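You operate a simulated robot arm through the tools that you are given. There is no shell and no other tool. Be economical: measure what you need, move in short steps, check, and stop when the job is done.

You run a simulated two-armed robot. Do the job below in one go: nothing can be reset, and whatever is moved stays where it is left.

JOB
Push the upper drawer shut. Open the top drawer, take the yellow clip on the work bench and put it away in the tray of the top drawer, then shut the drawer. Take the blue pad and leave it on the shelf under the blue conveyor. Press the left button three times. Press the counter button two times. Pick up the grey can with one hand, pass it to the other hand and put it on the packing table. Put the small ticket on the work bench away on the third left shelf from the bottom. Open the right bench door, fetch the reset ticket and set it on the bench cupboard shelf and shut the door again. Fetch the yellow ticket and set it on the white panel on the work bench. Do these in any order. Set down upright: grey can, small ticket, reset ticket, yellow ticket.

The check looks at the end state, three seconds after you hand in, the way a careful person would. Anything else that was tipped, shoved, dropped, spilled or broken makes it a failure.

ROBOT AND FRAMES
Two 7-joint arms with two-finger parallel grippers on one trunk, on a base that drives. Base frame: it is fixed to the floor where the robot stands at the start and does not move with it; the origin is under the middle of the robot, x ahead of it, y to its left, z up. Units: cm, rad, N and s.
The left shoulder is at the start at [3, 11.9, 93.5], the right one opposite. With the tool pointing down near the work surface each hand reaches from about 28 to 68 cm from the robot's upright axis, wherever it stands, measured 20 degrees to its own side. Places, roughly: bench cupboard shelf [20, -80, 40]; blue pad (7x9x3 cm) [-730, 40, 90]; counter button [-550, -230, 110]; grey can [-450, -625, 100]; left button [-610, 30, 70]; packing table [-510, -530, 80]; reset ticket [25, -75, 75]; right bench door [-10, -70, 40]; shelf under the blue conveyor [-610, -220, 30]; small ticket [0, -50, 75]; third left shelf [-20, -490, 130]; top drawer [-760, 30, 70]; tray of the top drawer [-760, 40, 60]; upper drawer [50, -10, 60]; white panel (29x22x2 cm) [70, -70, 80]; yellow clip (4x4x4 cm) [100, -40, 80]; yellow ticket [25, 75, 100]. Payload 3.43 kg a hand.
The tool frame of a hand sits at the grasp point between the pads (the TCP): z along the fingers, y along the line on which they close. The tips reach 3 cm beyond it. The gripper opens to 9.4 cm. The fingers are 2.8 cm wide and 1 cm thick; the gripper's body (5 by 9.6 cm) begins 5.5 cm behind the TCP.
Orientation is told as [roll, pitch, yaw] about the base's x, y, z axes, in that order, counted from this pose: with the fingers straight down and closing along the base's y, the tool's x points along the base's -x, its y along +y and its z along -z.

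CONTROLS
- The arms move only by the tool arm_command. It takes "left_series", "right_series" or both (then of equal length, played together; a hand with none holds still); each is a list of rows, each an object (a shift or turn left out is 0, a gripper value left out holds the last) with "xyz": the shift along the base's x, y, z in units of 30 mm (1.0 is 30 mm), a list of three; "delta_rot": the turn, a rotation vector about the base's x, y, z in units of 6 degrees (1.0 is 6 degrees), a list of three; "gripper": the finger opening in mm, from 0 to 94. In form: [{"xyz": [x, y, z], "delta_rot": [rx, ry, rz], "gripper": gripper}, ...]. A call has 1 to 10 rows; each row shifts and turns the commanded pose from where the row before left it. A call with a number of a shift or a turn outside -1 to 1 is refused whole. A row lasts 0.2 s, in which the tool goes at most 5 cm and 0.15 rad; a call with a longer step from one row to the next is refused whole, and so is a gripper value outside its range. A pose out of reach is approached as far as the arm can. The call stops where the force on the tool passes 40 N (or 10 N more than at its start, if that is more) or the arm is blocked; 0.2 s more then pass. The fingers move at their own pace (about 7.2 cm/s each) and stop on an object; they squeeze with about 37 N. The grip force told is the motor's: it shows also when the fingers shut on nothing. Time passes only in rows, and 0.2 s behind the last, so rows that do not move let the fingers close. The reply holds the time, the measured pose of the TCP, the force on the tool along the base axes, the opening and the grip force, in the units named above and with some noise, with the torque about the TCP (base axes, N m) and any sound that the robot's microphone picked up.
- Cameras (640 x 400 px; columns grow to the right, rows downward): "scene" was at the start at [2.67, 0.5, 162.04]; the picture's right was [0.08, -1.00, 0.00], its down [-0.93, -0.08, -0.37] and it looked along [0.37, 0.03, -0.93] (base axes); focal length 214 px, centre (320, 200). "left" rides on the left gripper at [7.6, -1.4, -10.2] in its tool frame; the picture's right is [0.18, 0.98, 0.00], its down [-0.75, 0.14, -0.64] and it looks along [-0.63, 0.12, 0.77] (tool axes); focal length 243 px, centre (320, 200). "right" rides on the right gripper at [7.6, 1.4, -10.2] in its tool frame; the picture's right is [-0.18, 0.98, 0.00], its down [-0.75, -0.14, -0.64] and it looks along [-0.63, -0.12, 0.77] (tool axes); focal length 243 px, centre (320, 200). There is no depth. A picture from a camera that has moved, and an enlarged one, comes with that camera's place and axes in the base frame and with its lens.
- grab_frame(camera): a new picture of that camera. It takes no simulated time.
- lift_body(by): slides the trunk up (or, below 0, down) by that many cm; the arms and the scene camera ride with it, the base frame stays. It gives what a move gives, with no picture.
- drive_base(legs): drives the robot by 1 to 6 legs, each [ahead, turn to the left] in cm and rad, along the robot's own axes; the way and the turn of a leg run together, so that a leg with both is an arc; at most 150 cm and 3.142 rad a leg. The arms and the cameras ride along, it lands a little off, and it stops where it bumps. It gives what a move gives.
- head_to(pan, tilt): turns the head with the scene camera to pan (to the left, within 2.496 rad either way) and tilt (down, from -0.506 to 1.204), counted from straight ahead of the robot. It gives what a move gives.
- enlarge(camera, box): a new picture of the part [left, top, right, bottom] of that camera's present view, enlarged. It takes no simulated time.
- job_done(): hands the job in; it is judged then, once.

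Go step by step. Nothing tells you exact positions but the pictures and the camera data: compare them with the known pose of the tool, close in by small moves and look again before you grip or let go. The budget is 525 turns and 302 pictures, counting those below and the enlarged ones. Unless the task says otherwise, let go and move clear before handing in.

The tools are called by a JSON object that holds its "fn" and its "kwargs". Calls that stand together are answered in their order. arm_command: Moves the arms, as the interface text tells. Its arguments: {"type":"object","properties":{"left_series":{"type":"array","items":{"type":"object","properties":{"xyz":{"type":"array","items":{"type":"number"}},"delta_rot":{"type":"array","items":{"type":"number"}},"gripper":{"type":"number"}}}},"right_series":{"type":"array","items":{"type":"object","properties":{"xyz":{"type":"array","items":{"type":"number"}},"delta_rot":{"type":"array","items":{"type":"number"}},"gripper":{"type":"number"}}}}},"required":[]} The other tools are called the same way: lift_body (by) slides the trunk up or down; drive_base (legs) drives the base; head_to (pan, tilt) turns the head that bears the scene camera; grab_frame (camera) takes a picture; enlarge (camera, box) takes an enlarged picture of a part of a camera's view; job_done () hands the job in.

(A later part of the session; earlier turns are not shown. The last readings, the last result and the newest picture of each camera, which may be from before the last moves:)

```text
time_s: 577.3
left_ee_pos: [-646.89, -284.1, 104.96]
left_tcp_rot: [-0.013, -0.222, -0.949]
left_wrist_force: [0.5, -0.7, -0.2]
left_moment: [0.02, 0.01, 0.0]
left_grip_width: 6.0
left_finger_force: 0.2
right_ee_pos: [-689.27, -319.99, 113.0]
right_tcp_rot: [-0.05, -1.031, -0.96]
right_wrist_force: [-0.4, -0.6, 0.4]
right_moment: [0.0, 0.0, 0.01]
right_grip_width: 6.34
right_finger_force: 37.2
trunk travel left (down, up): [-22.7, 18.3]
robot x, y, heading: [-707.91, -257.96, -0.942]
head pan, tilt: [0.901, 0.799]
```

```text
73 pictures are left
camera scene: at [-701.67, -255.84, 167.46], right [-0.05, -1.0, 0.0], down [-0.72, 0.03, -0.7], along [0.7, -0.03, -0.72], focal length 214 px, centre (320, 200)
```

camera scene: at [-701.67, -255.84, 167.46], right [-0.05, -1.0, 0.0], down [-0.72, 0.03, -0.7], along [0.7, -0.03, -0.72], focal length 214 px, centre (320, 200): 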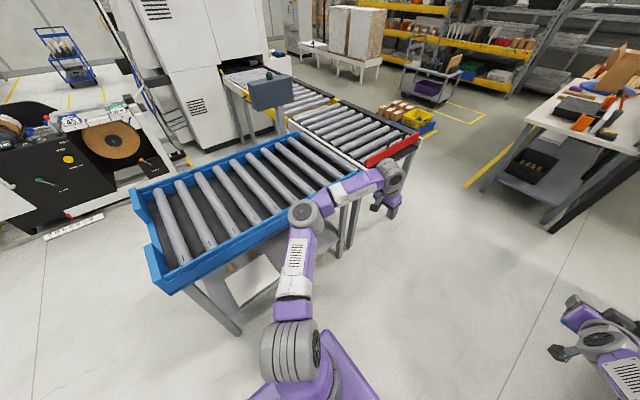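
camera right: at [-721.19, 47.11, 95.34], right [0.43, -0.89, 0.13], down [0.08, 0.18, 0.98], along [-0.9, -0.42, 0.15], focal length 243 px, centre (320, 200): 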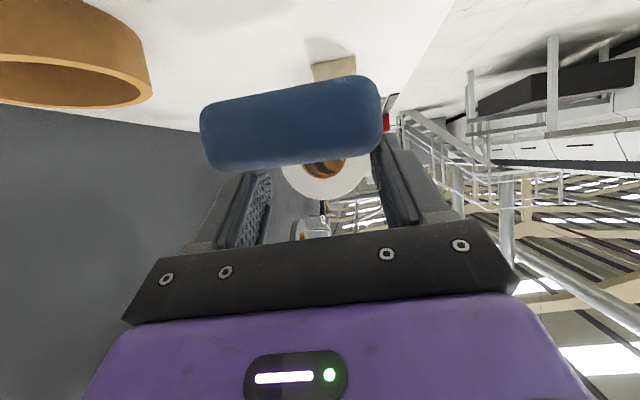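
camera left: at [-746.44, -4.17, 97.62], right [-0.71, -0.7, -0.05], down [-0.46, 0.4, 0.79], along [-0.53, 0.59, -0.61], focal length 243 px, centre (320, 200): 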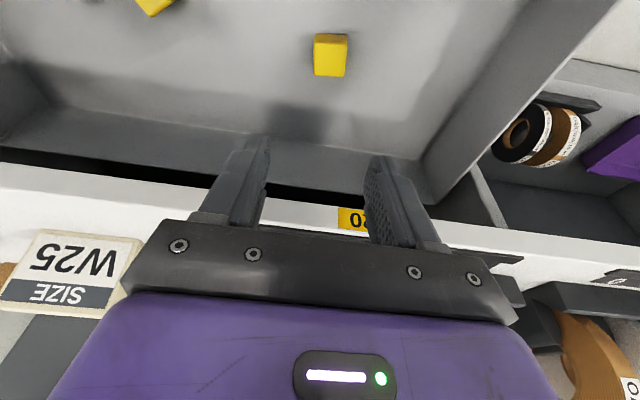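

{"fn": "drive_base", "kwargs": {"legs": [[15, 0], [0, 1.55]]}}

{"fn": "lift_body", "kwargs": {"by": -22}}

{"fn": "head_to", "kwargs": {"pan": -0.1, "tilt": 0.9}}

{"fn": "grab_frame", "kwargs": {"camera": "scene"}}

{"fn": "grab_frame", "kwargs": {"camera": "right"}}

```text
time_s: 582.5
left_ee_pos: [-672.43, -209.21, 104.79]
left_tcp_rot: [-0.012, -0.222, 0.605]
left_wrist_force: [0.3, 0.1, -0.1]
left_moment: [0.03, -0.03, -0.01]
left_grip_width: 6.02
left_finger_force: 0.1
right_ee_pos: [-637.1, -252.0, 113.3]
right_tcp_rot: [-0.049, -1.03, 0.6]
right_wrist_force: [0.1, 0.5, 0.5]
right_moment: [0.03, 0.03, -0.02]
right_grip_width: 6.35
right_finger_force: 37.1
trunk travel left (down, up): [-22.7, 18.3]
robot x, y, heading: [-699.23, -270.1, 0.612]
head pan, tilt: [0.901, 0.799]
```

```text
time_s: 584.8
left_ee_pos: [-672.49, -209.27, 82.93]
left_tcp_rot: [-0.014, -0.222, 0.608]
left_wrist_force: [-0.2, -0.3, -0.3]
left_moment: [-0.02, -0.01, 0.04]
left_grip_width: 5.99
left_finger_force: 0.1
right_ee_pos: [-637.06, -251.95, 91.14]
right_tcp_rot: [-0.051, -1.029, 0.6]
right_wrist_force: [0.3, -0.7, -1.6]
right_moment: [-0.01, 0.01, 0.0]
right_grip_width: 6.36
right_finger_force: 37.1
trunk travel left (down, up): [-0.7, 40.3]
robot x, y, heading: [-699.43, -269.83, 0.613]
head pan, tilt: [0.901, 0.799]
```

```text
time_s: 586.1
left_ee_pos: [-672.45, -209.22, 82.77]
left_tcp_rot: [-0.013, -0.221, 0.607]
left_wrist_force: [0.0, -0.6, 0.6]
left_moment: [0.03, 0.01, 0.03]
left_grip_width: 6.0
left_finger_force: 0.1
right_ee_pos: [-637.12, -251.98, 91.15]
right_tcp_rot: [-0.052, -1.03, 0.6]
right_wrist_force: [-0.7, 0.0, -0.5]
right_moment: [0.0, 0.01, -0.02]
right_grip_width: 6.35
right_finger_force: 37.4
trunk travel left (down, up): [-0.7, 40.3]
robot x, y, heading: [-699.3, -270.02, 0.611]
head pan, tilt: [-0.099, 0.901]
```

```text
72 pictures are left
camera scene: at [-695.18, -267.94, 144.67], right [0.49, -0.87, 0.0], down [-0.68, -0.39, -0.62], along [0.54, 0.31, -0.78], focal length 214 px, centre (320, 200)
```

scene: 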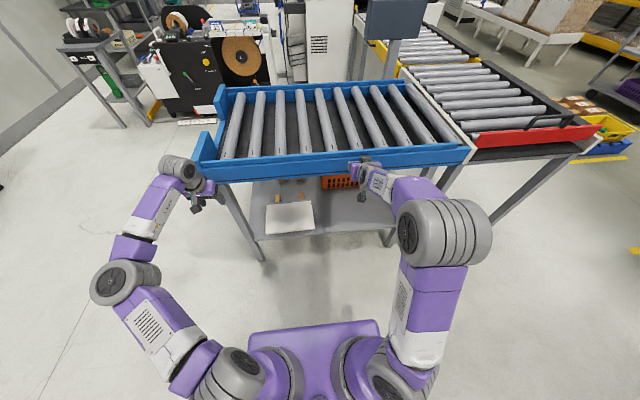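

```text
71 pictures are left
camera right: at [-648.78, -257.6, 89.95], right [-0.44, 0.89, 0.13], down [-0.08, -0.18, 0.98], along [0.89, 0.42, 0.15], focal length 243 px, centre (320, 200)
```

right: 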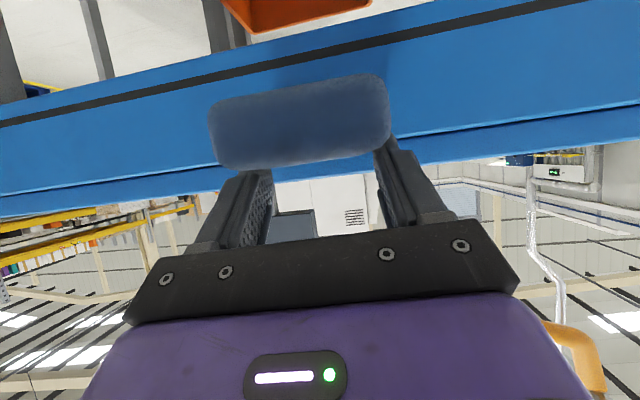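

The shelf's free area is right of the white board (n≈153). Back off slightly and lower the pad in front of the shelf.

{"fn": "drive_base", "kwargs": {"legs": [[-8, 0]]}}

{"fn": "arm_command", "kwargs": {"right_series": [{"xyz": [0, 0, -1]}, {"xyz": [0, 0, -1]}, {"xyz": [0, 0, -1]}, {"xyz": [0, 0, -1]}, {"xyz": [0, 0, -1]}, {"xyz": [0, 0, -1]}, {"xyz": [0, 0, -1]}, {"xyz": [0, 0, -1]}, {"xyz": [0, 0, -1]}, {"xyz": [0, 0, -1]}]}}

{"fn": "arm_command", "kwargs": {"right_series": [{"xyz": [0, 0, -1]}, {"xyz": [0, 0, -1]}, {"xyz": [0, 0, -1]}, {"xyz": [0, 0, -1]}, {"xyz": [0, 0, -1]}]}}

{"fn": "grab_frame", "kwargs": {"camera": "right"}}

{"fn": "grab_frame", "kwargs": {"camera": "scene"}}

```text
time_s: 587.1
left_ee_pos: [-678.85, -214.01, 82.93]
left_tcp_rot: [-0.012, -0.223, 0.609]
left_wrist_force: [0.1, -0.8, -0.6]
left_moment: [0.03, 0.0, 0.03]
left_grip_width: 5.99
left_finger_force: 0.0
right_ee_pos: [-643.56, -256.78, 91.33]
right_tcp_rot: [-0.051, -1.029, 0.598]
right_wrist_force: [-0.8, -0.3, 0.5]
right_moment: [0.01, 0.01, 0.0]
right_grip_width: 6.41
right_finger_force: 37.1
trunk travel left (down, up): [-0.7, 40.3]
robot x, y, heading: [-705.78, -274.31, 0.612]
head pan, tilt: [-0.099, 0.901]
```

```text
time_s: 589.3
left_ee_pos: [-678.95, -213.88, 82.8]
left_tcp_rot: [-0.012, -0.222, 0.607]
left_wrist_force: [-0.3, 0.4, -0.4]
left_moment: [-0.03, 0.0, 0.02]
left_grip_width: 5.99
left_finger_force: 0.1
right_ee_pos: [-643.47, -256.83, 61.12]
right_tcp_rot: [-0.049, -1.03, 0.598]
right_wrist_force: [-0.6, -0.3, -0.8]
right_moment: [0.0, 0.01, 0.0]
right_grip_width: 6.37
right_finger_force: 36.7
trunk travel left (down, up): [-0.7, 40.3]
robot x, y, heading: [-705.65, -274.49, 0.611]
head pan, tilt: [-0.099, 0.901]
```

```text
time_s: 590.5
left_ee_pos: [-679.05, -214.0, 82.89]
left_tcp_rot: [-0.012, -0.222, 0.608]
left_wrist_force: [-0.3, 1.0, 0.8]
left_moment: [0.0, -0.04, 0.02]
left_grip_width: 6.02
left_finger_force: 0.1
right_ee_pos: [-643.63, -256.83, 46.16]
right_tcp_rot: [-0.051, -1.031, 0.6]
right_wrist_force: [0.6, -0.8, 0.0]
right_moment: [0.01, 0.04, 0.06]
right_grip_width: 6.39
right_finger_force: 37.4
trunk travel left (down, up): [-0.7, 40.3]
robot x, y, heading: [-705.86, -274.77, 0.61]
head pan, tilt: [-0.099, 0.901]
```

```text
70 pictures are left
camera right: at [-655.35, -262.37, 44.94], right [-0.44, 0.89, 0.13], down [-0.08, -0.18, 0.98], along [0.89, 0.42, 0.15], focal length 243 px, centre (320, 200)
```

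right: 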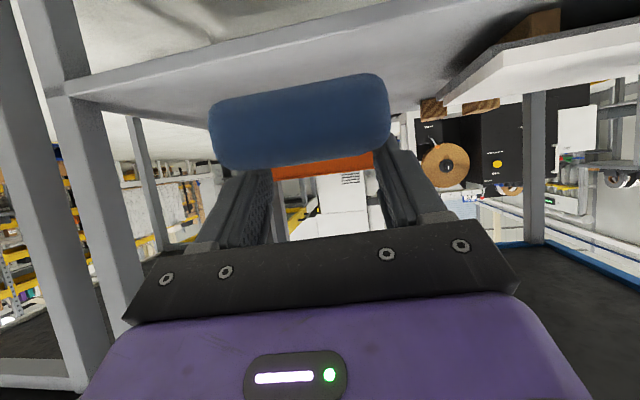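

```text
69 pictures are left
camera scene: at [-701.69, -272.53, 144.67], right [0.49, -0.87, 0.0], down [-0.68, -0.38, -0.62], along [0.54, 0.3, -0.78], focal length 214 px, centre (320, 200)
```

scene: 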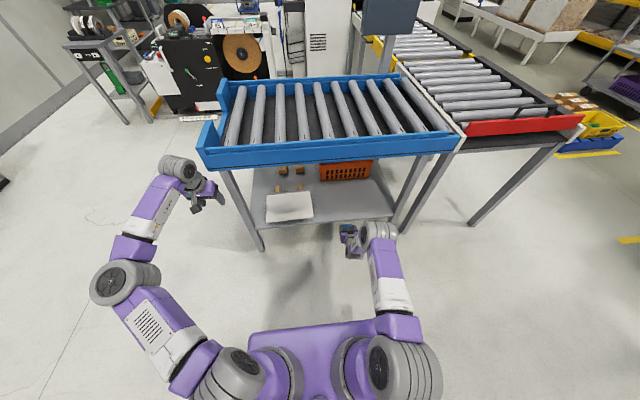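

{"fn": "drive_base", "kwargs": {"legs": [[14, 0]]}}

{"fn": "arm_command", "kwargs": {"right_series": [{"xyz": [0.85, 0.5, -0.6]}, {"xyz": [0.85, 0.5, -0.6]}, {"xyz": [0.85, 0.5, -0.5]}]}}

{"fn": "grab_frame", "kwargs": {"camera": "right"}}

{"fn": "enlarge", "kwargs": {"camera": "scene", "box": [220, 130, 440, 270]}}

```text
time_s: 591.9
left_ee_pos: [-667.57, -205.76, 82.79]
left_tcp_rot: [-0.013, -0.221, 0.608]
left_wrist_force: [1.0, -0.2, -0.1]
left_moment: [-0.02, 0.03, -0.01]
left_grip_width: 6.0
left_finger_force: 0.1
right_ee_pos: [-632.14, -248.66, 46.21]
right_tcp_rot: [-0.05, -1.028, 0.6]
right_wrist_force: [1.5, 0.3, -1.0]
right_moment: [-0.02, 0.0, 0.03]
right_grip_width: 6.36
right_finger_force: 36.7
trunk travel left (down, up): [-0.7, 40.3]
robot x, y, heading: [-694.03, -266.22, 0.611]
head pan, tilt: [-0.099, 0.901]
```

```text
time_s: 592.6
left_ee_pos: [-667.51, -205.81, 82.85]
left_tcp_rot: [-0.011, -0.222, 0.608]
left_wrist_force: [-0.8, -0.3, -0.8]
left_moment: [-0.02, -0.01, -0.01]
left_grip_width: 6.0
left_finger_force: 0.0
right_ee_pos: [-624.54, -244.27, 41.0]
right_tcp_rot: [-0.051, -1.029, 0.597]
right_wrist_force: [0.6, 0.5, 0.0]
right_moment: [-0.01, 0.07, 0.03]
right_grip_width: 6.35
right_finger_force: 36.6
trunk travel left (down, up): [-0.7, 40.3]
robot x, y, heading: [-694.04, -266.48, 0.611]
head pan, tilt: [-0.099, 0.901]
```

```text
68 pictures are left
camera right: at [-636.22, -249.78, 39.8], right [-0.44, 0.89, 0.13], down [-0.08, -0.18, 0.98], along [0.89, 0.42, 0.15], focal length 243 px, centre (320, 200)
```

right: 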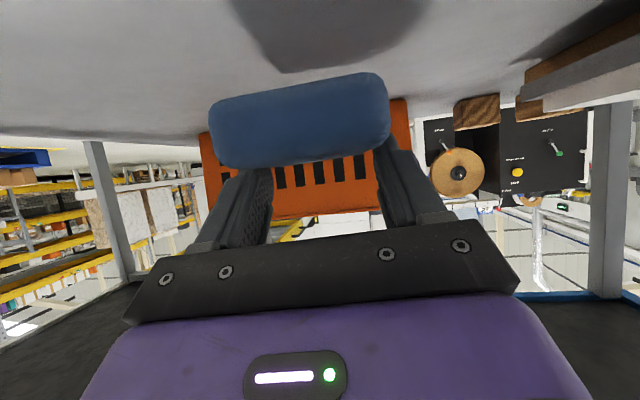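

```text
2.86 times, centred on (330, 200) of scene
camera zoom: at [-690.26, -264.48, 144.68], right [0.49, -0.87, 0.0], down [-0.68, -0.39, -0.62], along [0.54, 0.31, -0.78], focal length 613 px, centre (291, 200)
```

zoom: 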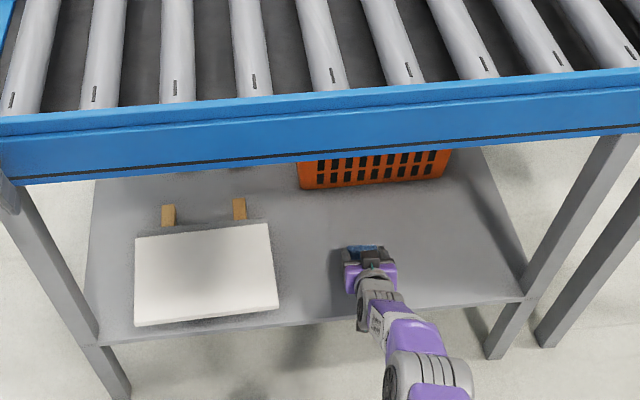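

Over the free shelf area. Lower to contact.

{"fn": "arm_command", "kwargs": {"right_series": [{"xyz": [0, 0, -0.6]}, {"xyz": [0, 0, -0.4]}, {"xyz": [0, 0, -0.2]}]}}

{"fn": "arm_command", "kwargs": {"right_series": [{"xyz": [0, 0, -0.2]}]}}

{"fn": "grab_frame", "kwargs": {"camera": "right"}}

```text
time_s: 593.5
left_ee_pos: [-667.44, -205.75, 82.85]
left_tcp_rot: [-0.012, -0.222, 0.608]
left_wrist_force: [-0.2, -0.4, -1.1]
left_moment: [-0.04, -0.02, 0.02]
left_grip_width: 6.0
left_finger_force: 0.1
right_ee_pos: [-624.69, -244.3, 40.43]
right_tcp_rot: [-0.051, -1.029, 0.602]
right_wrist_force: [1.3, 0.1, 0.1]
right_moment: [-0.05, -0.03, 0.01]
right_grip_width: 6.34
right_finger_force: 37.5
right hand out of reach, approached as far as the arm can: row 1, 2
trunk travel left (down, up): [-0.7, 40.3]
robot x, y, heading: [-694.34, -266.36, 0.615]
head pan, tilt: [-0.099, 0.901]
```

```text
time_s: 593.9
left_ee_pos: [-667.64, -205.78, 82.85]
left_tcp_rot: [-0.014, -0.222, 0.607]
left_wrist_force: [-0.1, 0.4, -0.4]
left_moment: [0.02, 0.01, -0.01]
left_grip_width: 6.02
left_finger_force: 0.1
right_ee_pos: [-624.65, -244.29, 40.39]
right_tcp_rot: [-0.052, -1.029, 0.601]
right_wrist_force: [-0.1, -0.2, -0.7]
right_moment: [-0.04, 0.01, -0.05]
right_grip_width: 6.36
right_finger_force: 37.3
right hand out of reach, approached as far as the arm can: row 1
trunk travel left (down, up): [-0.7, 40.3]
robot x, y, heading: [-694.4, -266.43, 0.609]
head pan, tilt: [-0.099, 0.901]
```

```text
66 pictures are left
camera right: at [-636.39, -249.85, 39.15], right [-0.44, 0.89, 0.13], down [-0.08, -0.18, 0.98], along [0.89, 0.42, 0.15], focal length 243 px, centre (320, 200)
```

right: 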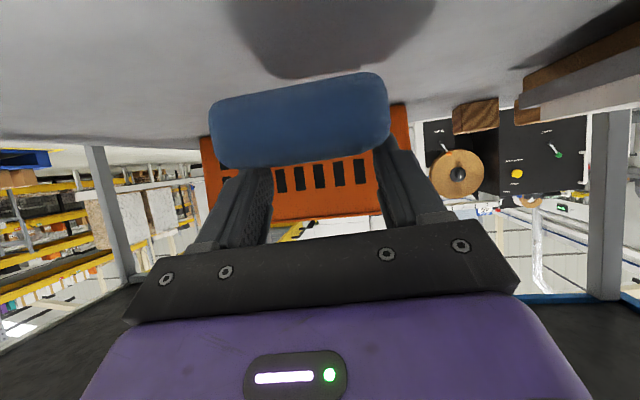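

{"fn": "arm_command", "kwargs": {"right_series": [{"xyz": [-0.82, -0.57, 0]}, {"xyz": [-0.82, -0.57, 0]}, {"xyz": [-0.6, -0.4, 0]}]}}

{"fn": "drive_base", "kwargs": {"legs": [[9, 0]]}}

{"fn": "arm_command", "kwargs": {"right_series": [{"xyz": [0, 0, -0.5]}, {"xyz": [0, 0, -0.3]}, {"xyz": [0, 0, -0.2]}]}}

{"fn": "grab_frame", "kwargs": {"camera": "right"}}

```text
time_s: 594.6
left_ee_pos: [-667.5, -205.88, 82.83]
left_tcp_rot: [-0.012, -0.222, 0.607]
left_wrist_force: [0.3, -0.1, 0.0]
left_moment: [0.0, 0.02, -0.03]
left_grip_width: 5.98
left_finger_force: 0.0
right_ee_pos: [-631.29, -248.82, 40.34]
right_tcp_rot: [-0.053, -1.031, 0.601]
right_wrist_force: [0.3, 0.4, -0.2]
right_moment: [0.03, 0.0, 0.0]
right_grip_width: 6.35
right_finger_force: 36.9
trunk travel left (down, up): [-0.7, 40.3]
robot x, y, heading: [-694.33, -266.53, 0.611]
head pan, tilt: [-0.099, 0.901]
```

```text
time_s: 595.5
left_ee_pos: [-666.01, -204.66, 83.12]
left_tcp_rot: [-0.014, -0.198, 0.611]
left_wrist_force: [-10.1, -10.2, 4.1]
left_moment: [0.77, -0.71, 0.16]
left_grip_width: 6.01
left_finger_force: 0.1
right_ee_pos: [-629.41, -247.35, 40.52]
right_tcp_rot: [-0.051, -1.031, 0.6]
right_wrist_force: [-0.3, -0.5, 0.0]
right_moment: [-0.04, 0.01, 0.0]
right_grip_width: 6.35
right_finger_force: 36.8
trunk travel left (down, up): [-0.7, 40.3]
robot x, y, heading: [-692.12, -264.58, 0.618]
head pan, tilt: [-0.099, 0.901]
stopped in leg 1: the force on the tool passed its limit at 134 N (the readings are from after the stop); the commanded pose is now the measured one
```

```text
time_s: 596.3
left_ee_pos: [-666.02, -204.67, 83.11]
left_tcp_rot: [-0.012, -0.199, 0.61]
left_wrist_force: [-13.5, -14.5, 5.9]
left_moment: [1.15, -1.02, 0.24]
left_grip_width: 6.03
left_finger_force: 0.1
right_ee_pos: [-629.42, -247.34, 37.51]
right_tcp_rot: [-0.051, -1.031, 0.601]
right_wrist_force: [0.1, 0.5, -0.8]
right_moment: [-0.04, -0.01, 0.04]
right_grip_width: 6.37
right_finger_force: 37.2
trunk travel left (down, up): [-0.7, 40.3]
robot x, y, heading: [-692.24, -265.12, 0.615]
head pan, tilt: [-0.099, 0.901]
```

```text
65 pictures are left
camera right: at [-641.01, -252.95, 36.24], right [-0.44, 0.89, 0.13], down [-0.08, -0.19, 0.98], along [0.89, 0.42, 0.15], focal length 243 px, centre (320, 200)
```

right: 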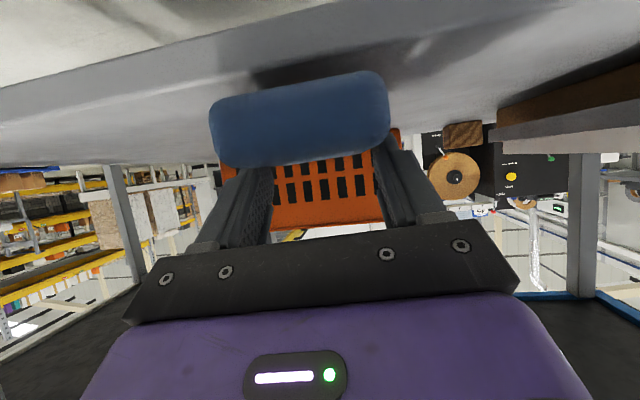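

The left hand bumped the conveyor rail; pull it back and up, then finish lowering the pad.

{"fn": "arm_command", "kwargs": {"left_series": [{"xyz": [-0.8, -0.57, 0]}, {"xyz": [-0.8, -0.57, 0.5]}, {"xyz": [-0.8, -0.57, 1]}, {"xyz": [0, 0, 1]}, {"xyz": [0, 0, 1]}, {"xyz": [0, 0, 1]}]}}

{"fn": "arm_command", "kwargs": {"right_series": [{"xyz": [0, 0, -0.2]}]}}

{"fn": "arm_command", "kwargs": {"right_series": [{"xyz": [0, 0, -0.2]}]}}

{"fn": "grab_frame", "kwargs": {"camera": "right"}}

```text
time_s: 597.7
left_ee_pos: [-673.26, -209.91, 96.61]
left_tcp_rot: [-0.013, -0.196, 0.609]
left_wrist_force: [0.4, 0.4, -0.1]
left_moment: [-0.02, -0.01, 0.01]
left_grip_width: 5.97
left_finger_force: 0.1
right_ee_pos: [-629.25, -247.31, 37.44]
right_tcp_rot: [-0.053, -1.028, 0.604]
right_wrist_force: [0.2, -0.3, -0.8]
right_moment: [-0.05, 0.01, -0.02]
right_grip_width: 6.34
right_finger_force: 36.6
trunk travel left (down, up): [-0.7, 40.3]
robot x, y, heading: [-691.9, -264.76, 0.612]
head pan, tilt: [-0.099, 0.901]
```

```text
time_s: 598.1
left_ee_pos: [-673.2, -209.82, 96.63]
left_tcp_rot: [-0.011, -0.197, 0.609]
left_wrist_force: [-0.9, -0.4, -0.4]
left_moment: [0.01, -0.02, -0.03]
left_grip_width: 6.02
left_finger_force: 0.0
right_ee_pos: [-629.19, -247.25, 36.68]
right_tcp_rot: [-0.052, -1.029, 0.601]
right_wrist_force: [0.1, 0.5, -0.2]
right_moment: [0.03, 0.0, -0.04]
right_grip_width: 6.33
right_finger_force: 37.0
trunk travel left (down, up): [-0.7, 40.3]
robot x, y, heading: [-692.34, -264.99, 0.619]
head pan, tilt: [-0.099, 0.901]
```

```text
time_s: 598.5
left_ee_pos: [-673.31, -209.88, 96.52]
left_tcp_rot: [-0.014, -0.198, 0.609]
left_wrist_force: [-1.3, -0.3, -0.4]
left_moment: [0.03, 0.03, -0.01]
left_grip_width: 5.99
left_finger_force: 0.1
right_ee_pos: [-629.26, -247.33, 36.24]
right_tcp_rot: [-0.053, -1.03, 0.6]
right_wrist_force: [-0.1, 0.5, -0.5]
right_moment: [0.05, 0.01, 0.02]
right_grip_width: 6.35
right_finger_force: 36.8
trunk travel left (down, up): [-0.7, 40.3]
robot x, y, heading: [-692.15, -264.76, 0.609]
head pan, tilt: [-0.099, 0.901]
```

```text
64 pictures are left
camera right: at [-640.98, -252.92, 34.97], right [-0.44, 0.89, 0.13], down [-0.08, -0.18, 0.98], along [0.89, 0.42, 0.15], focal length 243 px, centre (320, 200)
```

right: 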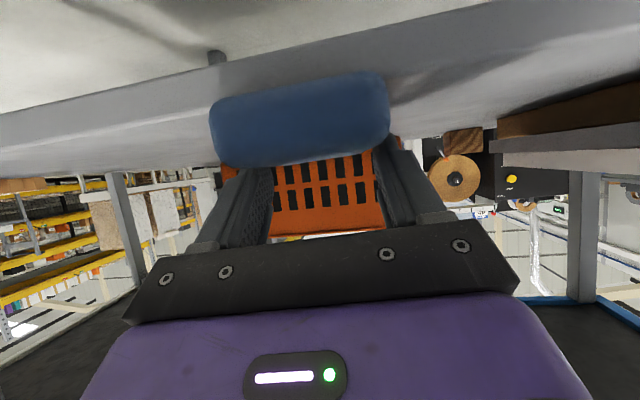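

{"fn": "arm_command", "kwargs": {"right_series": [{"xyz": [0.7, 0.47, 0]}, {"xyz": [0.7, 0.47, 0]}]}}

{"fn": "arm_command", "kwargs": {"right_series": [{"xyz": [0, 0, -0.2]}]}}

{"fn": "arm_command", "kwargs": {"right_series": [{"xyz": [0, 0, -0.2]}]}}

{"fn": "grab_frame", "kwargs": {"camera": "right"}}

```text
time_s: 599.1
left_ee_pos: [-673.23, -209.8, 96.65]
left_tcp_rot: [-0.014, -0.196, 0.61]
left_wrist_force: [-0.2, 0.3, 0.9]
left_moment: [0.03, 0.0, 0.01]
left_grip_width: 5.99
left_finger_force: 0.0
right_ee_pos: [-625.37, -244.68, 36.49]
right_tcp_rot: [-0.05, -1.027, 0.6]
right_wrist_force: [0.1, 0.4, 0.0]
right_moment: [-0.02, -0.03, -0.05]
right_grip_width: 6.34
right_finger_force: 37.1
right hand out of reach, approached as far as the arm can: row 2
trunk travel left (down, up): [-0.7, 40.3]
robot x, y, heading: [-692.06, -265.31, 0.617]
head pan, tilt: [-0.099, 0.901]
```

```text
time_s: 599.5
left_ee_pos: [-673.25, -209.88, 96.52]
left_tcp_rot: [-0.013, -0.197, 0.61]
left_wrist_force: [-0.8, 0.7, 0.3]
left_moment: [0.01, -0.01, 0.01]
left_grip_width: 5.98
left_finger_force: 0.1
right_ee_pos: [-625.42, -244.89, 36.21]
right_tcp_rot: [-0.053, -1.03, 0.603]
right_wrist_force: [-0.3, -0.2, -0.3]
right_moment: [-0.03, -0.03, 0.02]
right_grip_width: 6.34
right_finger_force: 37.2
right hand out of reach, approached as far as the arm can: row 1
trunk travel left (down, up): [-0.7, 40.3]
robot x, y, heading: [-691.88, -265.34, 0.613]
head pan, tilt: [-0.099, 0.901]
```

```text
time_s: 599.9
left_ee_pos: [-673.28, -209.8, 96.52]
left_tcp_rot: [-0.011, -0.197, 0.61]
left_wrist_force: [0.6, -1.1, 0.2]
left_moment: [-0.01, -0.01, 0.05]
left_grip_width: 6.0
left_finger_force: 0.1
right_ee_pos: [-625.43, -245.1, 36.15]
right_tcp_rot: [-0.053, -1.029, 0.6]
right_wrist_force: [-0.4, -0.7, -0.4]
right_moment: [-0.01, -0.02, 0.01]
right_grip_width: 6.39
right_finger_force: 37.2
right hand out of reach, approached as far as the arm can: row 1
trunk travel left (down, up): [-0.7, 40.3]
robot x, y, heading: [-692.44, -264.97, 0.612]
head pan, tilt: [-0.099, 0.901]
```

```text
63 pictures are left
camera right: at [-637.05, -250.67, 35.03], right [-0.44, 0.89, 0.13], down [-0.08, -0.18, 0.98], along [0.89, 0.42, 0.15], focal length 243 px, centre (320, 200)
```

right: 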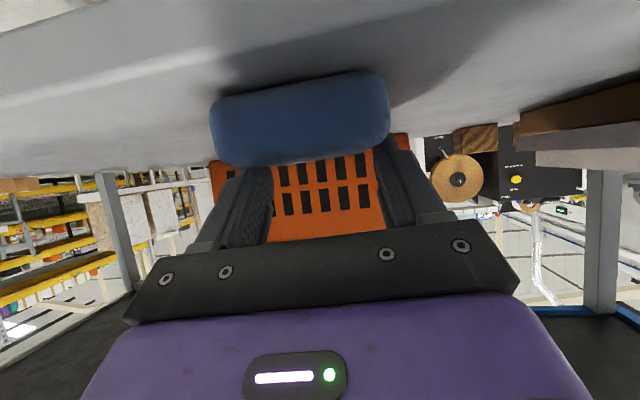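

{"fn": "drive_base", "kwargs": {"legs": [[4, 0]]}}

{"fn": "arm_command", "kwargs": {"right_series": [{"xyz": [-0.3, -0.2, -0.25]}]}}

{"fn": "arm_command", "kwargs": {"right_series": [{"xyz": [-0.1, -0.07, -0.2]}]}}

{"fn": "arm_command", "kwargs": {"right_series": [{"xyz": [-0.1, -0.07, -0.2]}]}}

{"fn": "grab_frame", "kwargs": {"camera": "right"}}

```text
time_s: 600.8
left_ee_pos: [-669.97, -207.52, 96.42]
left_tcp_rot: [-0.011, -0.198, 0.612]
left_wrist_force: [-0.2, -0.5, 0.2]
left_moment: [-0.03, -0.03, 0.02]
left_grip_width: 6.0
left_finger_force: 0.0
right_ee_pos: [-622.15, -242.66, 36.29]
right_tcp_rot: [-0.051, -1.029, 0.602]
right_wrist_force: [-0.3, 0.5, -1.1]
right_moment: [-0.01, -0.01, -0.01]
right_grip_width: 6.34
right_finger_force: 36.9
trunk travel left (down, up): [-0.7, 40.3]
robot x, y, heading: [-689.06, -262.94, 0.616]
head pan, tilt: [-0.099, 0.901]
```

```text
time_s: 601.2
left_ee_pos: [-670.03, -207.51, 96.73]
left_tcp_rot: [-0.012, -0.196, 0.611]
left_wrist_force: [0.2, -0.3, 0.5]
left_moment: [0.01, -0.02, 0.02]
left_grip_width: 5.99
left_finger_force: 0.1
right_ee_pos: [-622.55, -243.15, 36.25]
right_tcp_rot: [-0.054, -1.046, 0.601]
right_wrist_force: [6.1, 6.0, 18.7]
right_moment: [0.31, 0.73, -0.32]
right_grip_width: 6.35
right_finger_force: 37.3
trunk travel left (down, up): [-0.7, 40.3]
robot x, y, heading: [-688.83, -262.98, 0.617]
head pan, tilt: [-0.099, 0.901]
```

```text
time_s: 601.6
left_ee_pos: [-670.28, -207.5, 96.58]
left_tcp_rot: [-0.013, -0.199, 0.61]
left_wrist_force: [0.1, -0.4, -0.5]
left_moment: [0.03, 0.0, -0.01]
left_grip_width: 6.01
left_finger_force: 0.1
right_ee_pos: [-622.63, -243.33, 35.93]
right_tcp_rot: [-0.065, -1.056, 0.613]
right_wrist_force: [5.9, 10.5, 35.0]
right_moment: [0.58, 0.37, -0.16]
right_grip_width: 6.41
right_finger_force: 37.1
trunk travel left (down, up): [-0.7, 40.3]
robot x, y, heading: [-689.04, -262.59, 0.618]
head pan, tilt: [-0.099, 0.901]
```

```text
time_s: 602.0
left_ee_pos: [-670.33, -207.55, 96.55]
left_tcp_rot: [-0.014, -0.198, 0.61]
left_wrist_force: [0.5, -0.5, -0.5]
left_moment: [0.01, -0.02, -0.04]
left_grip_width: 6.0
left_finger_force: 0.1
right_ee_pos: [-622.8, -243.54, 36.04]
right_tcp_rot: [-0.069, -1.062, 0.618]
right_wrist_force: [7.2, 16.3, 40.7]
right_moment: [0.52, 0.11, -0.04]
right_grip_width: 6.39
right_finger_force: 36.9
trunk travel left (down, up): [-0.7, 40.3]
robot x, y, heading: [-688.99, -262.66, 0.614]
head pan, tilt: [-0.099, 0.901]
```

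```text
62 pictures are left
camera right: at [-634.45, -249.11, 34.26], right [-0.45, 0.89, 0.13], down [-0.11, -0.19, 0.97], along [0.89, 0.42, 0.18], focal length 243 px, centre (320, 200)
```

right: 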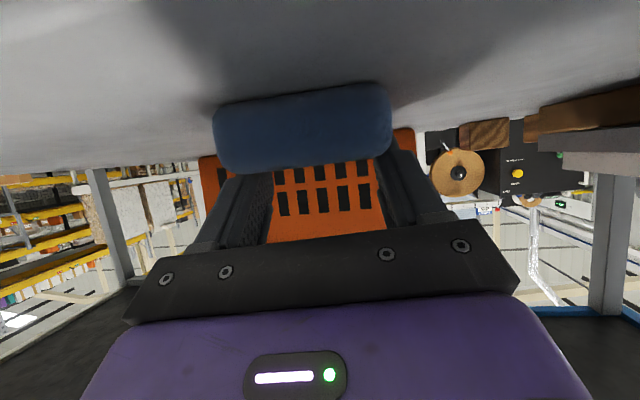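

The pad is on the shelf. Ease, release and back straight out.

{"fn": "arm_command", "kwargs": {"right_series": [{"xyz": [0, 0, 0.15]}, {"gripper": 90}, {}, {}]}}

{"fn": "drive_base", "kwargs": {"legs": [[-32, 0]]}}

{"fn": "grab_frame", "kwargs": {"camera": "right"}}

```text
time_s: 603.0
left_ee_pos: [-670.1, -207.53, 96.69]
left_tcp_rot: [-0.01, -0.199, 0.611]
left_wrist_force: [0.9, 0.0, 0.6]
left_moment: [0.0, -0.03, -0.05]
left_grip_width: 6.01
left_finger_force: 0.1
right_ee_pos: [-623.64, -243.78, 34.95]
right_tcp_rot: [-0.054, -1.032, 0.602]
right_wrist_force: [-1.2, -13.7, 19.6]
right_moment: [0.49, 0.19, 0.22]
right_grip_width: 8.31
right_finger_force: 0.1
trunk travel left (down, up): [-0.7, 40.3]
robot x, y, heading: [-689.07, -262.6, 0.612]
head pan, tilt: [-0.099, 0.901]
```

```text
time_s: 605.2
left_ee_pos: [-696.53, -226.1, 96.52]
left_tcp_rot: [-0.012, -0.196, 0.61]
left_wrist_force: [0.3, 0.1, 0.3]
left_moment: [0.02, 0.0, -0.05]
left_grip_width: 5.98
left_finger_force: 0.1
right_ee_pos: [-650.03, -262.44, 34.73]
right_tcp_rot: [-0.052, -1.028, 0.604]
right_wrist_force: [-0.1, 0.1, 0.3]
right_moment: [0.01, 0.0, -0.02]
right_grip_width: 9.01
right_finger_force: 0.1
trunk travel left (down, up): [-0.7, 40.3]
robot x, y, heading: [-715.34, -281.34, 0.617]
head pan, tilt: [-0.099, 0.901]
```

```text
61 pictures are left
camera right: at [-661.75, -268.06, 33.53], right [-0.44, 0.89, 0.13], down [-0.08, -0.18, 0.98], along [0.89, 0.42, 0.15], focal length 243 px, centre (320, 200)
```

right: 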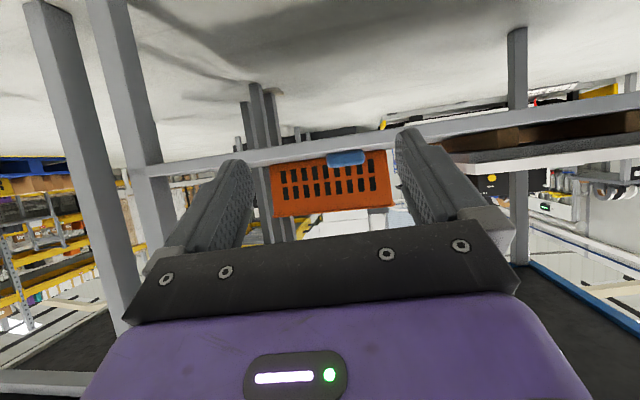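

Pad is on the shelf. Raise up and look at the counter on its post.

{"fn": "arm_command", "kwargs": {"right_series": [{"xyz": [0, 0, 1], "gripper": 0}, {"xyz": [0, 0, 1]}, {"xyz": [0, 0, 1]}, {"xyz": [0, 0, 1]}, {"xyz": [0, 0, 1]}, {"xyz": [0, 0, 1]}, {"xyz": [0, 0, 1]}, {"xyz": [0, 0, 1]}, {"xyz": [0, 0, 1]}, {"xyz": [0, 0, 1]}]}}

{"fn": "lift_body", "kwargs": {"by": 30}}

{"fn": "head_to", "kwargs": {"pan": -0.1, "tilt": 0.55}}

{"fn": "grab_frame", "kwargs": {"camera": "scene"}}

{"fn": "enlarge", "kwargs": {"camera": "scene", "box": [320, 60, 480, 200]}}

```text
time_s: 607.4
left_ee_pos: [-696.51, -226.25, 96.62]
left_tcp_rot: [-0.011, -0.196, 0.612]
left_wrist_force: [0.8, 0.0, 0.5]
left_moment: [0.01, -0.01, 0.03]
left_grip_width: 5.99
left_finger_force: 0.1
right_ee_pos: [-650.03, -262.56, 64.76]
right_tcp_rot: [-0.051, -1.029, 0.602]
right_wrist_force: [0.5, -0.6, -0.5]
right_moment: [-0.03, -0.02, 0.01]
right_grip_width: 0.0
right_finger_force: 33.1
trunk travel left (down, up): [-0.7, 40.3]
robot x, y, heading: [-715.42, -281.15, 0.613]
head pan, tilt: [-0.099, 0.901]
```

```text
time_s: 610.4
left_ee_pos: [-696.54, -226.11, 126.45]
left_tcp_rot: [-0.012, -0.195, 0.61]
left_wrist_force: [-0.2, -0.3, 0.6]
left_moment: [0.0, 0.01, -0.04]
left_grip_width: 5.99
left_finger_force: 0.1
right_ee_pos: [-649.98, -262.6, 94.66]
right_tcp_rot: [-0.052, -1.031, 0.603]
right_wrist_force: [-0.2, 0.8, 0.8]
right_moment: [0.0, 0.01, 0.0]
right_grip_width: 0.0
right_finger_force: 32.8
trunk travel left (down, up): [-30.7, 10.3]
robot x, y, heading: [-715.38, -281.66, 0.62]
head pan, tilt: [-0.099, 0.901]
```

```text
time_s: 611.2
left_ee_pos: [-696.56, -226.19, 126.49]
left_tcp_rot: [-0.011, -0.197, 0.61]
left_wrist_force: [-0.4, -0.6, -0.5]
left_moment: [0.01, 0.04, 0.0]
left_grip_width: 6.0
left_finger_force: 0.1
right_ee_pos: [-650.0, -262.51, 94.65]
right_tcp_rot: [-0.052, -1.03, 0.604]
right_wrist_force: [0.1, -0.4, 0.2]
right_moment: [-0.02, 0.03, -0.03]
right_grip_width: 0.0
right_finger_force: 33.4
trunk travel left (down, up): [-30.7, 10.3]
robot x, y, heading: [-715.52, -281.06, 0.62]
head pan, tilt: [-0.099, 0.55]
```

```text
60 pictures are left
camera scene: at [-710.07, -278.68, 177.59], right [0.49, -0.87, 0.0], down [-0.45, -0.26, -0.85], along [0.74, 0.42, -0.52], focal length 214 px, centre (320, 200)
```

scene: 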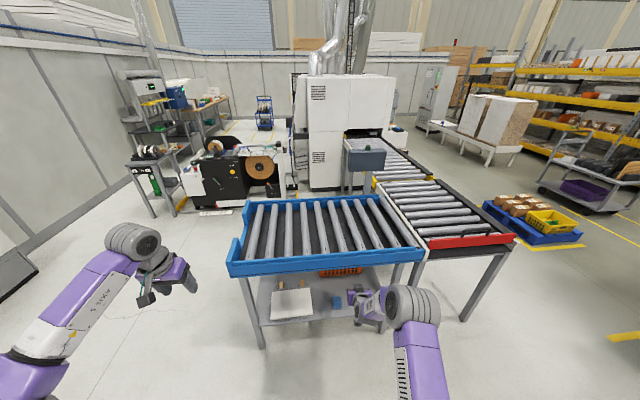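

```text
2.86 times, centred on (400, 130) of scene
camera zoom: at [-710.07, -278.68, 177.59], right [0.49, -0.87, 0.0], down [-0.45, -0.26, -0.85], along [0.74, 0.42, -0.52], focal length 613 px, centre (91, 400)
```

zoom: 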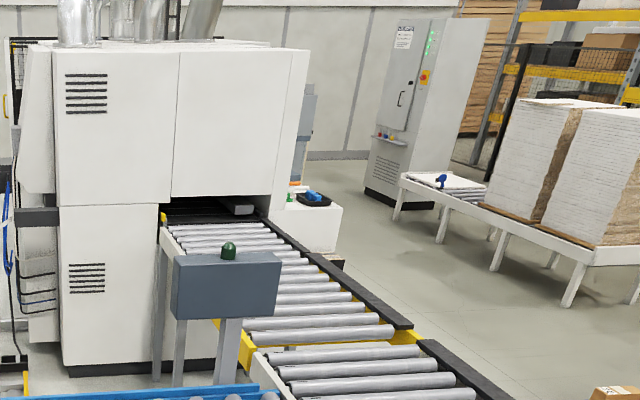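

The blue pad sits on the shelf. The counter's green button is on top of the box at about (-553.6,-231,126), at the far side of the conveyor. Raise both hands and drive round to that side.

{"fn": "lift_body", "kwargs": {"by": 10}}

{"fn": "arm_command", "kwargs": {"right_series": [{"xyz": [0, 0, 1]}, {"xyz": [0, 0, 1]}, {"xyz": [0, 0, 1]}, {"xyz": [-0.2, 0, 1]}, {"xyz": [-0.2, 0, 1]}, {"xyz": [-0.2, 0, 1]}, {"xyz": [-0.2, 0, 1]}, {"xyz": [-0.2, 0, 1]}, {"xyz": [0, 0, 1]}, {"xyz": [0, 0, 1]}], "left_series": [{"gripper": 0}, {}, {}, {}, {}, {}, {}, {}, {}, {}]}}

{"fn": "drive_base", "kwargs": {"legs": [[0, 1.56], [105, 0], [0, -1.56], [106, 0], [106, 0]]}}

{"fn": "head_to", "kwargs": {"pan": -0.9, "tilt": 0.6}}

{"fn": "grab_frame", "kwargs": {"camera": "scene"}}

```text
time_s: 612.5
left_ee_pos: [-696.48, -226.31, 136.49]
left_tcp_rot: [-0.012, -0.195, 0.613]
left_wrist_force: [0.0, -0.7, 0.2]
left_moment: [-0.03, 0.0, 0.01]
left_grip_width: 6.0
left_finger_force: 0.0
right_ee_pos: [-649.99, -262.58, 104.67]
right_tcp_rot: [-0.052, -1.031, 0.604]
right_wrist_force: [-0.1, 0.2, 0.3]
right_moment: [-0.02, -0.03, -0.01]
right_grip_width: 0.0
right_finger_force: 33.0
trunk travel left (down, up): [-40.7, 0.3]
robot x, y, heading: [-715.47, -281.43, 0.619]
head pan, tilt: [-0.099, 0.55]
```

```text
time_s: 614.7
left_ee_pos: [-696.77, -226.18, 136.58]
left_tcp_rot: [-0.01, -0.197, 0.61]
left_wrist_force: [0.6, 0.3, -1.2]
left_moment: [0.0, -0.01, 0.01]
left_grip_width: 0.01
left_finger_force: 33.2
right_ee_pos: [-652.96, -262.54, 134.68]
right_tcp_rot: [-0.051, -1.029, 0.604]
right_wrist_force: [-0.6, -1.1, 0.0]
right_moment: [0.01, -0.01, 0.0]
right_grip_width: 0.02
right_finger_force: 32.6
trunk travel left (down, up): [-40.7, 0.3]
robot x, y, heading: [-715.32, -281.68, 0.62]
head pan, tilt: [-0.099, 0.55]
```

```text
time_s: 637.7
left_ee_pos: [-586.73, -12.54, 136.51]
left_tcp_rot: [-0.011, -0.198, 0.654]
left_wrist_force: [-0.7, -0.1, 0.0]
left_moment: [0.02, 0.01, -0.01]
left_grip_width: 0.0
left_finger_force: 33.2
right_ee_pos: [-541.6, -47.24, 134.64]
right_tcp_rot: [-0.053, -1.03, 0.644]
right_wrist_force: [-0.5, 0.4, 0.4]
right_moment: [0.0, 0.0, -0.04]
right_grip_width: 0.0
right_finger_force: 32.8
trunk travel left (down, up): [-40.7, 0.3]
robot x, y, heading: [-603.44, -68.51, 0.657]
head pan, tilt: [-0.099, 0.55]
```

```text
time_s: 638.8
left_ee_pos: [-586.8, -12.57, 136.53]
left_tcp_rot: [-0.012, -0.197, 0.653]
left_wrist_force: [0.7, 0.2, 0.2]
left_moment: [0.02, 0.02, 0.01]
left_grip_width: 0.0
left_finger_force: 33.1
right_ee_pos: [-541.49, -47.21, 134.53]
right_tcp_rot: [-0.052, -1.03, 0.644]
right_wrist_force: [0.5, 0.4, 0.7]
right_moment: [0.0, 0.02, 0.01]
right_grip_width: 0.02
right_finger_force: 32.5
trunk travel left (down, up): [-40.7, 0.3]
robot x, y, heading: [-603.39, -68.58, 0.657]
head pan, tilt: [-0.901, 0.6]
```

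```text
58 pictures are left
camera scene: at [-597.17, -72.39, 187.15], right [-0.24, -0.97, 0.0], down [-0.55, 0.14, -0.83], along [0.8, -0.2, -0.56], focal length 214 px, centre (320, 200)
```

scene: 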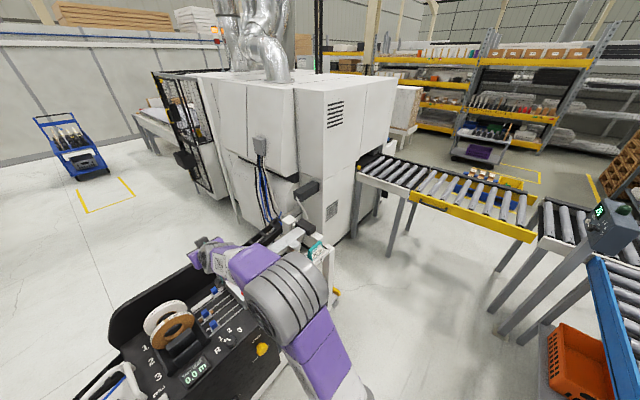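

{"fn": "drive_base", "kwargs": {"legs": [[0, -1.61], [100, 0]]}}

{"fn": "head_to", "kwargs": {"pan": -0.5, "tilt": 0.7}}

{"fn": "grab_frame", "kwargs": {"camera": "scene"}}

```text
time_s: 647.9
left_ee_pos: [-490.5, -169.28, 136.59]
left_tcp_rot: [-0.013, -0.197, -0.962]
left_wrist_force: [0.3, 0.3, -0.7]
left_moment: [0.03, 0.01, 0.04]
left_grip_width: 0.0
left_finger_force: 33.4
right_ee_pos: [-526.97, -212.98, 134.68]
right_tcp_rot: [-0.049, -1.029, -0.971]
right_wrist_force: [0.5, 0.6, 0.2]
right_moment: [0.03, 0.0, 0.0]
right_grip_width: 0.01
right_finger_force: 33.0
trunk travel left (down, up): [-40.7, 0.3]
robot x, y, heading: [-545.53, -150.3, -0.956]
head pan, tilt: [-0.901, 0.6]
```

```text
time_s: 648.8
left_ee_pos: [-490.4, -169.25, 136.57]
left_tcp_rot: [-0.011, -0.197, -0.962]
left_wrist_force: [0.0, 0.4, 0.7]
left_moment: [-0.02, 0.03, -0.02]
left_grip_width: 0.0
left_finger_force: 33.1
right_ee_pos: [-526.92, -212.96, 134.59]
right_tcp_rot: [-0.05, -1.03, -0.969]
right_wrist_force: [0.7, 0.8, 0.3]
right_moment: [-0.01, -0.01, -0.01]
right_grip_width: 0.0
right_finger_force: 33.2
trunk travel left (down, up): [-40.7, 0.3]
robot x, y, heading: [-545.43, -150.23, -0.956]
head pan, tilt: [-0.499, 0.7]
```

```text
57 pictures are left
camera scene: at [-546.27, -156.29, 186.29], right [-0.99, -0.11, 0.0], down [-0.07, 0.64, -0.77], along [0.09, -0.76, -0.64], focal length 214 px, centre (320, 200)
```

scene: 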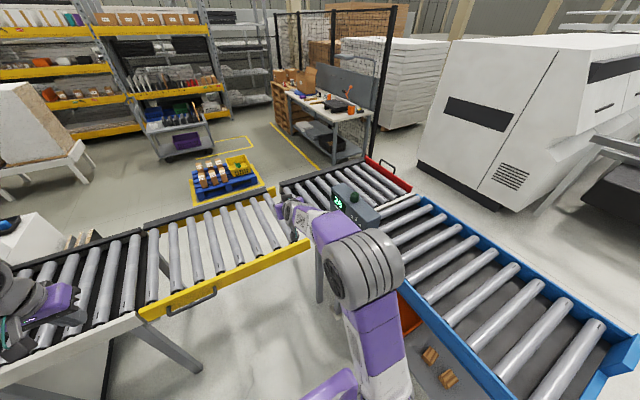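

The counter box stands ahead to the right, green button on top. Turn and approach so the right hand is above it.

{"fn": "drive_base", "kwargs": {"legs": [[0, -0.44], [14, 0]]}}

{"fn": "head_to", "kwargs": {"pan": -0.3, "tilt": 0.75}}

{"fn": "enlarge", "kwargs": {"camera": "scene", "box": [240, 120, 440, 280]}}

{"fn": "grab_frame", "kwargs": {"camera": "right"}}

```text
time_s: 651.4
left_ee_pos: [-501.33, -204.53, 136.58]
left_tcp_rot: [-0.012, -0.197, -1.4]
left_wrist_force: [0.6, 0.3, 0.3]
left_moment: [-0.02, -0.02, 0.02]
left_grip_width: 0.02
left_finger_force: 33.0
right_ee_pos: [-552.78, -228.55, 134.67]
right_tcp_rot: [-0.052, -1.03, -1.406]
right_wrist_force: [0.1, 0.3, -0.3]
right_moment: [0.01, 0.0, -0.02]
right_grip_width: 0.0
right_finger_force: 33.2
trunk travel left (down, up): [-40.7, 0.3]
robot x, y, heading: [-543.3, -164.03, -1.395]
head pan, tilt: [-0.499, 0.7]
```

```text
time_s: 652.2
left_ee_pos: [-501.21, -204.7, 136.55]
left_tcp_rot: [-0.012, -0.195, -1.4]
left_wrist_force: [-0.1, -0.7, 0.3]
left_moment: [0.03, 0.0, -0.01]
left_grip_width: 0.0
left_finger_force: 33.0
right_ee_pos: [-552.79, -228.59, 134.63]
right_tcp_rot: [-0.051, -1.03, -1.406]
right_wrist_force: [1.0, 0.5, -0.3]
right_moment: [-0.01, -0.03, 0.03]
right_grip_width: 0.0
right_finger_force: 33.4
trunk travel left (down, up): [-40.7, 0.3]
robot x, y, heading: [-543.45, -164.05, -1.394]
head pan, tilt: [-0.3, 0.75]
```

```text
2.50 times, centred on (340, 200) of scene
camera zoom: at [-544.62, -169.31, 185.86], right [-0.99, 0.12, 0.0], down [0.08, 0.68, -0.73], along [-0.09, -0.73, -0.68], focal length 536 px, centre (270, 200)
```

zoom: 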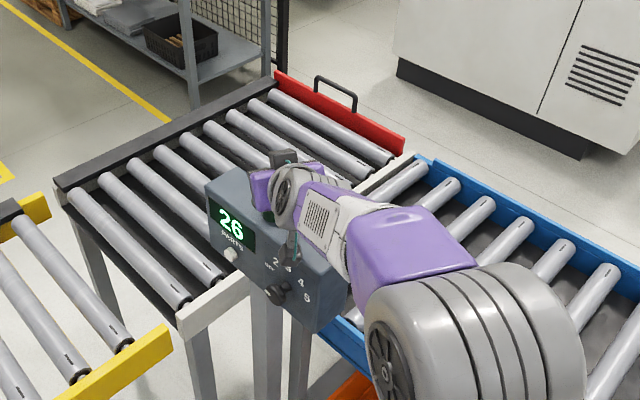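

```text
55 pictures are left
camera right: at [-553.08, -215.94, 133.39], right [0.99, 0.02, 0.13], down [-0.13, 0.15, 0.98], along [0.0, -0.99, 0.15], focal length 243 px, centre (320, 200)
```

right: 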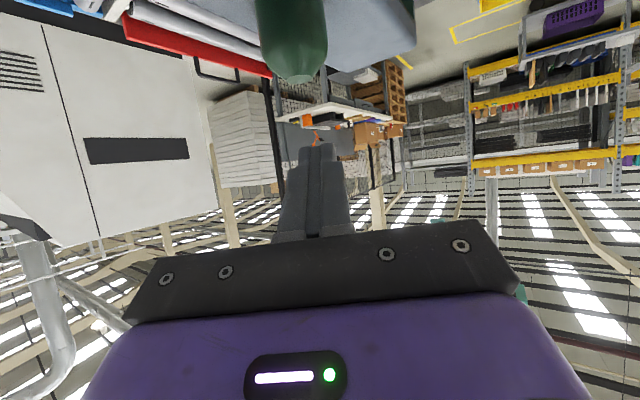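

The box has a display "26 PARTS", a small white button, a rotary knob, and a green dome on top. I need a closer look to decide.

{"fn": "enlarge", "kwargs": {"camera": "scene", "box": [310, 185, 380, 255]}}

```text
5.71 times, centred on (345, 220) of scene
camera zoom: at [-544.62, -169.31, 185.86], right [-0.99, 0.12, 0.0], down [0.08, 0.68, -0.73], along [-0.09, -0.73, -0.68], focal length 1226 px, centre (177, 86)
```

zoom: 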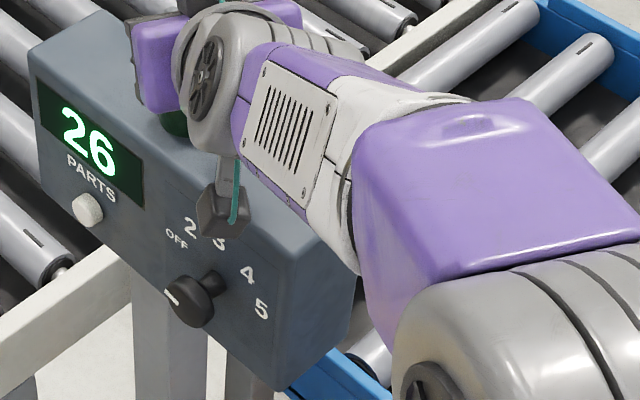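

The white push-button under the PARTS display (about (-545.5,-238,108)) is the counter button; its panel faces +a. I'll reposition facing the panel and use the left hand horizontally.

{"fn": "arm_command", "kwargs": {"right_series": [{"xyz": [0, 0.3, 1]}, {"xyz": [0, 0.3, 1]}, {"xyz": [0, 0.3, 1]}]}}

{"fn": "drive_base", "kwargs": {"legs": [[0, 0.99], [34, 0], [0, -2.13]]}}

{"fn": "head_to", "kwargs": {"pan": 0.2, "tilt": 0.7}}

{"fn": "grab_frame", "kwargs": {"camera": "scene"}}

```text
time_s: 653.0
left_ee_pos: [-501.06, -204.56, 136.54]
left_tcp_rot: [-0.012, -0.198, -1.4]
left_wrist_force: [-0.4, 0.4, -0.3]
left_moment: [-0.03, -0.01, 0.0]
left_grip_width: 0.02
left_finger_force: 32.7
right_ee_pos: [-552.79, -225.66, 143.71]
right_tcp_rot: [-0.052, -1.03, -1.407]
right_wrist_force: [0.2, 0.8, -0.1]
right_moment: [-0.01, -0.01, 0.0]
right_grip_width: 0.01
right_finger_force: 32.8
trunk travel left (down, up): [-40.7, 0.3]
robot x, y, heading: [-543.1, -163.69, -1.391]
head pan, tilt: [-0.3, 0.75]
```

```text
time_s: 662.8
left_ee_pos: [-531.58, -232.16, 136.6]
left_tcp_rot: [-0.012, -0.197, -2.548]
left_wrist_force: [-0.3, 0.3, 0.1]
left_moment: [0.01, 0.01, 0.04]
left_grip_width: 0.0
left_finger_force: 33.1
right_ee_pos: [-572.19, -193.72, 143.63]
right_tcp_rot: [-0.05, -1.03, -2.554]
right_wrist_force: [-0.2, -0.6, 1.1]
right_moment: [0.03, 0.03, -0.02]
right_grip_width: 0.0
right_finger_force: 33.4
trunk travel left (down, up): [-40.7, 0.3]
robot x, y, heading: [-511.49, -176.93, -2.544]
head pan, tilt: [-0.3, 0.75]
```

```text
time_s: 663.8
left_ee_pos: [-531.61, -232.0, 136.55]
left_tcp_rot: [-0.012, -0.197, -2.546]
left_wrist_force: [0.2, 0.2, -0.1]
left_moment: [0.02, 0.01, 0.03]
left_grip_width: 0.0
left_finger_force: 32.8
right_ee_pos: [-572.14, -193.73, 143.49]
right_tcp_rot: [-0.051, -1.028, -2.555]
right_wrist_force: [-0.6, -0.3, -0.3]
right_moment: [0.0, -0.05, 0.02]
right_grip_width: 0.01
right_finger_force: 32.6
trunk travel left (down, up): [-40.7, 0.3]
robot x, y, heading: [-511.72, -177.22, -2.54]
head pan, tilt: [0.201, 0.7]
```

```text
53 pictures are left
camera scene: at [-515.25, -181.54, 186.29], right [-0.72, 0.7, 0.0], down [0.45, 0.46, -0.76], along [-0.53, -0.55, -0.64], focal length 214 px, centre (320, 200)
```

scene: 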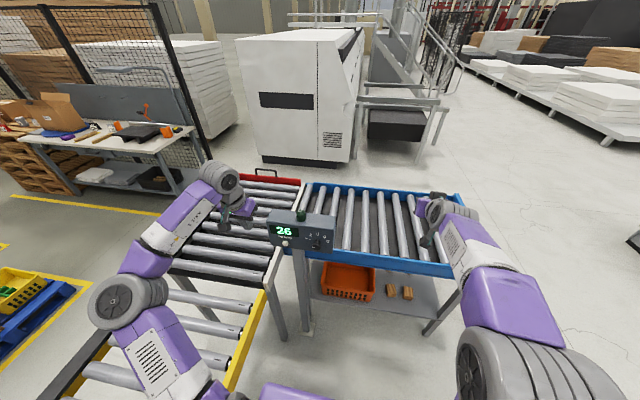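

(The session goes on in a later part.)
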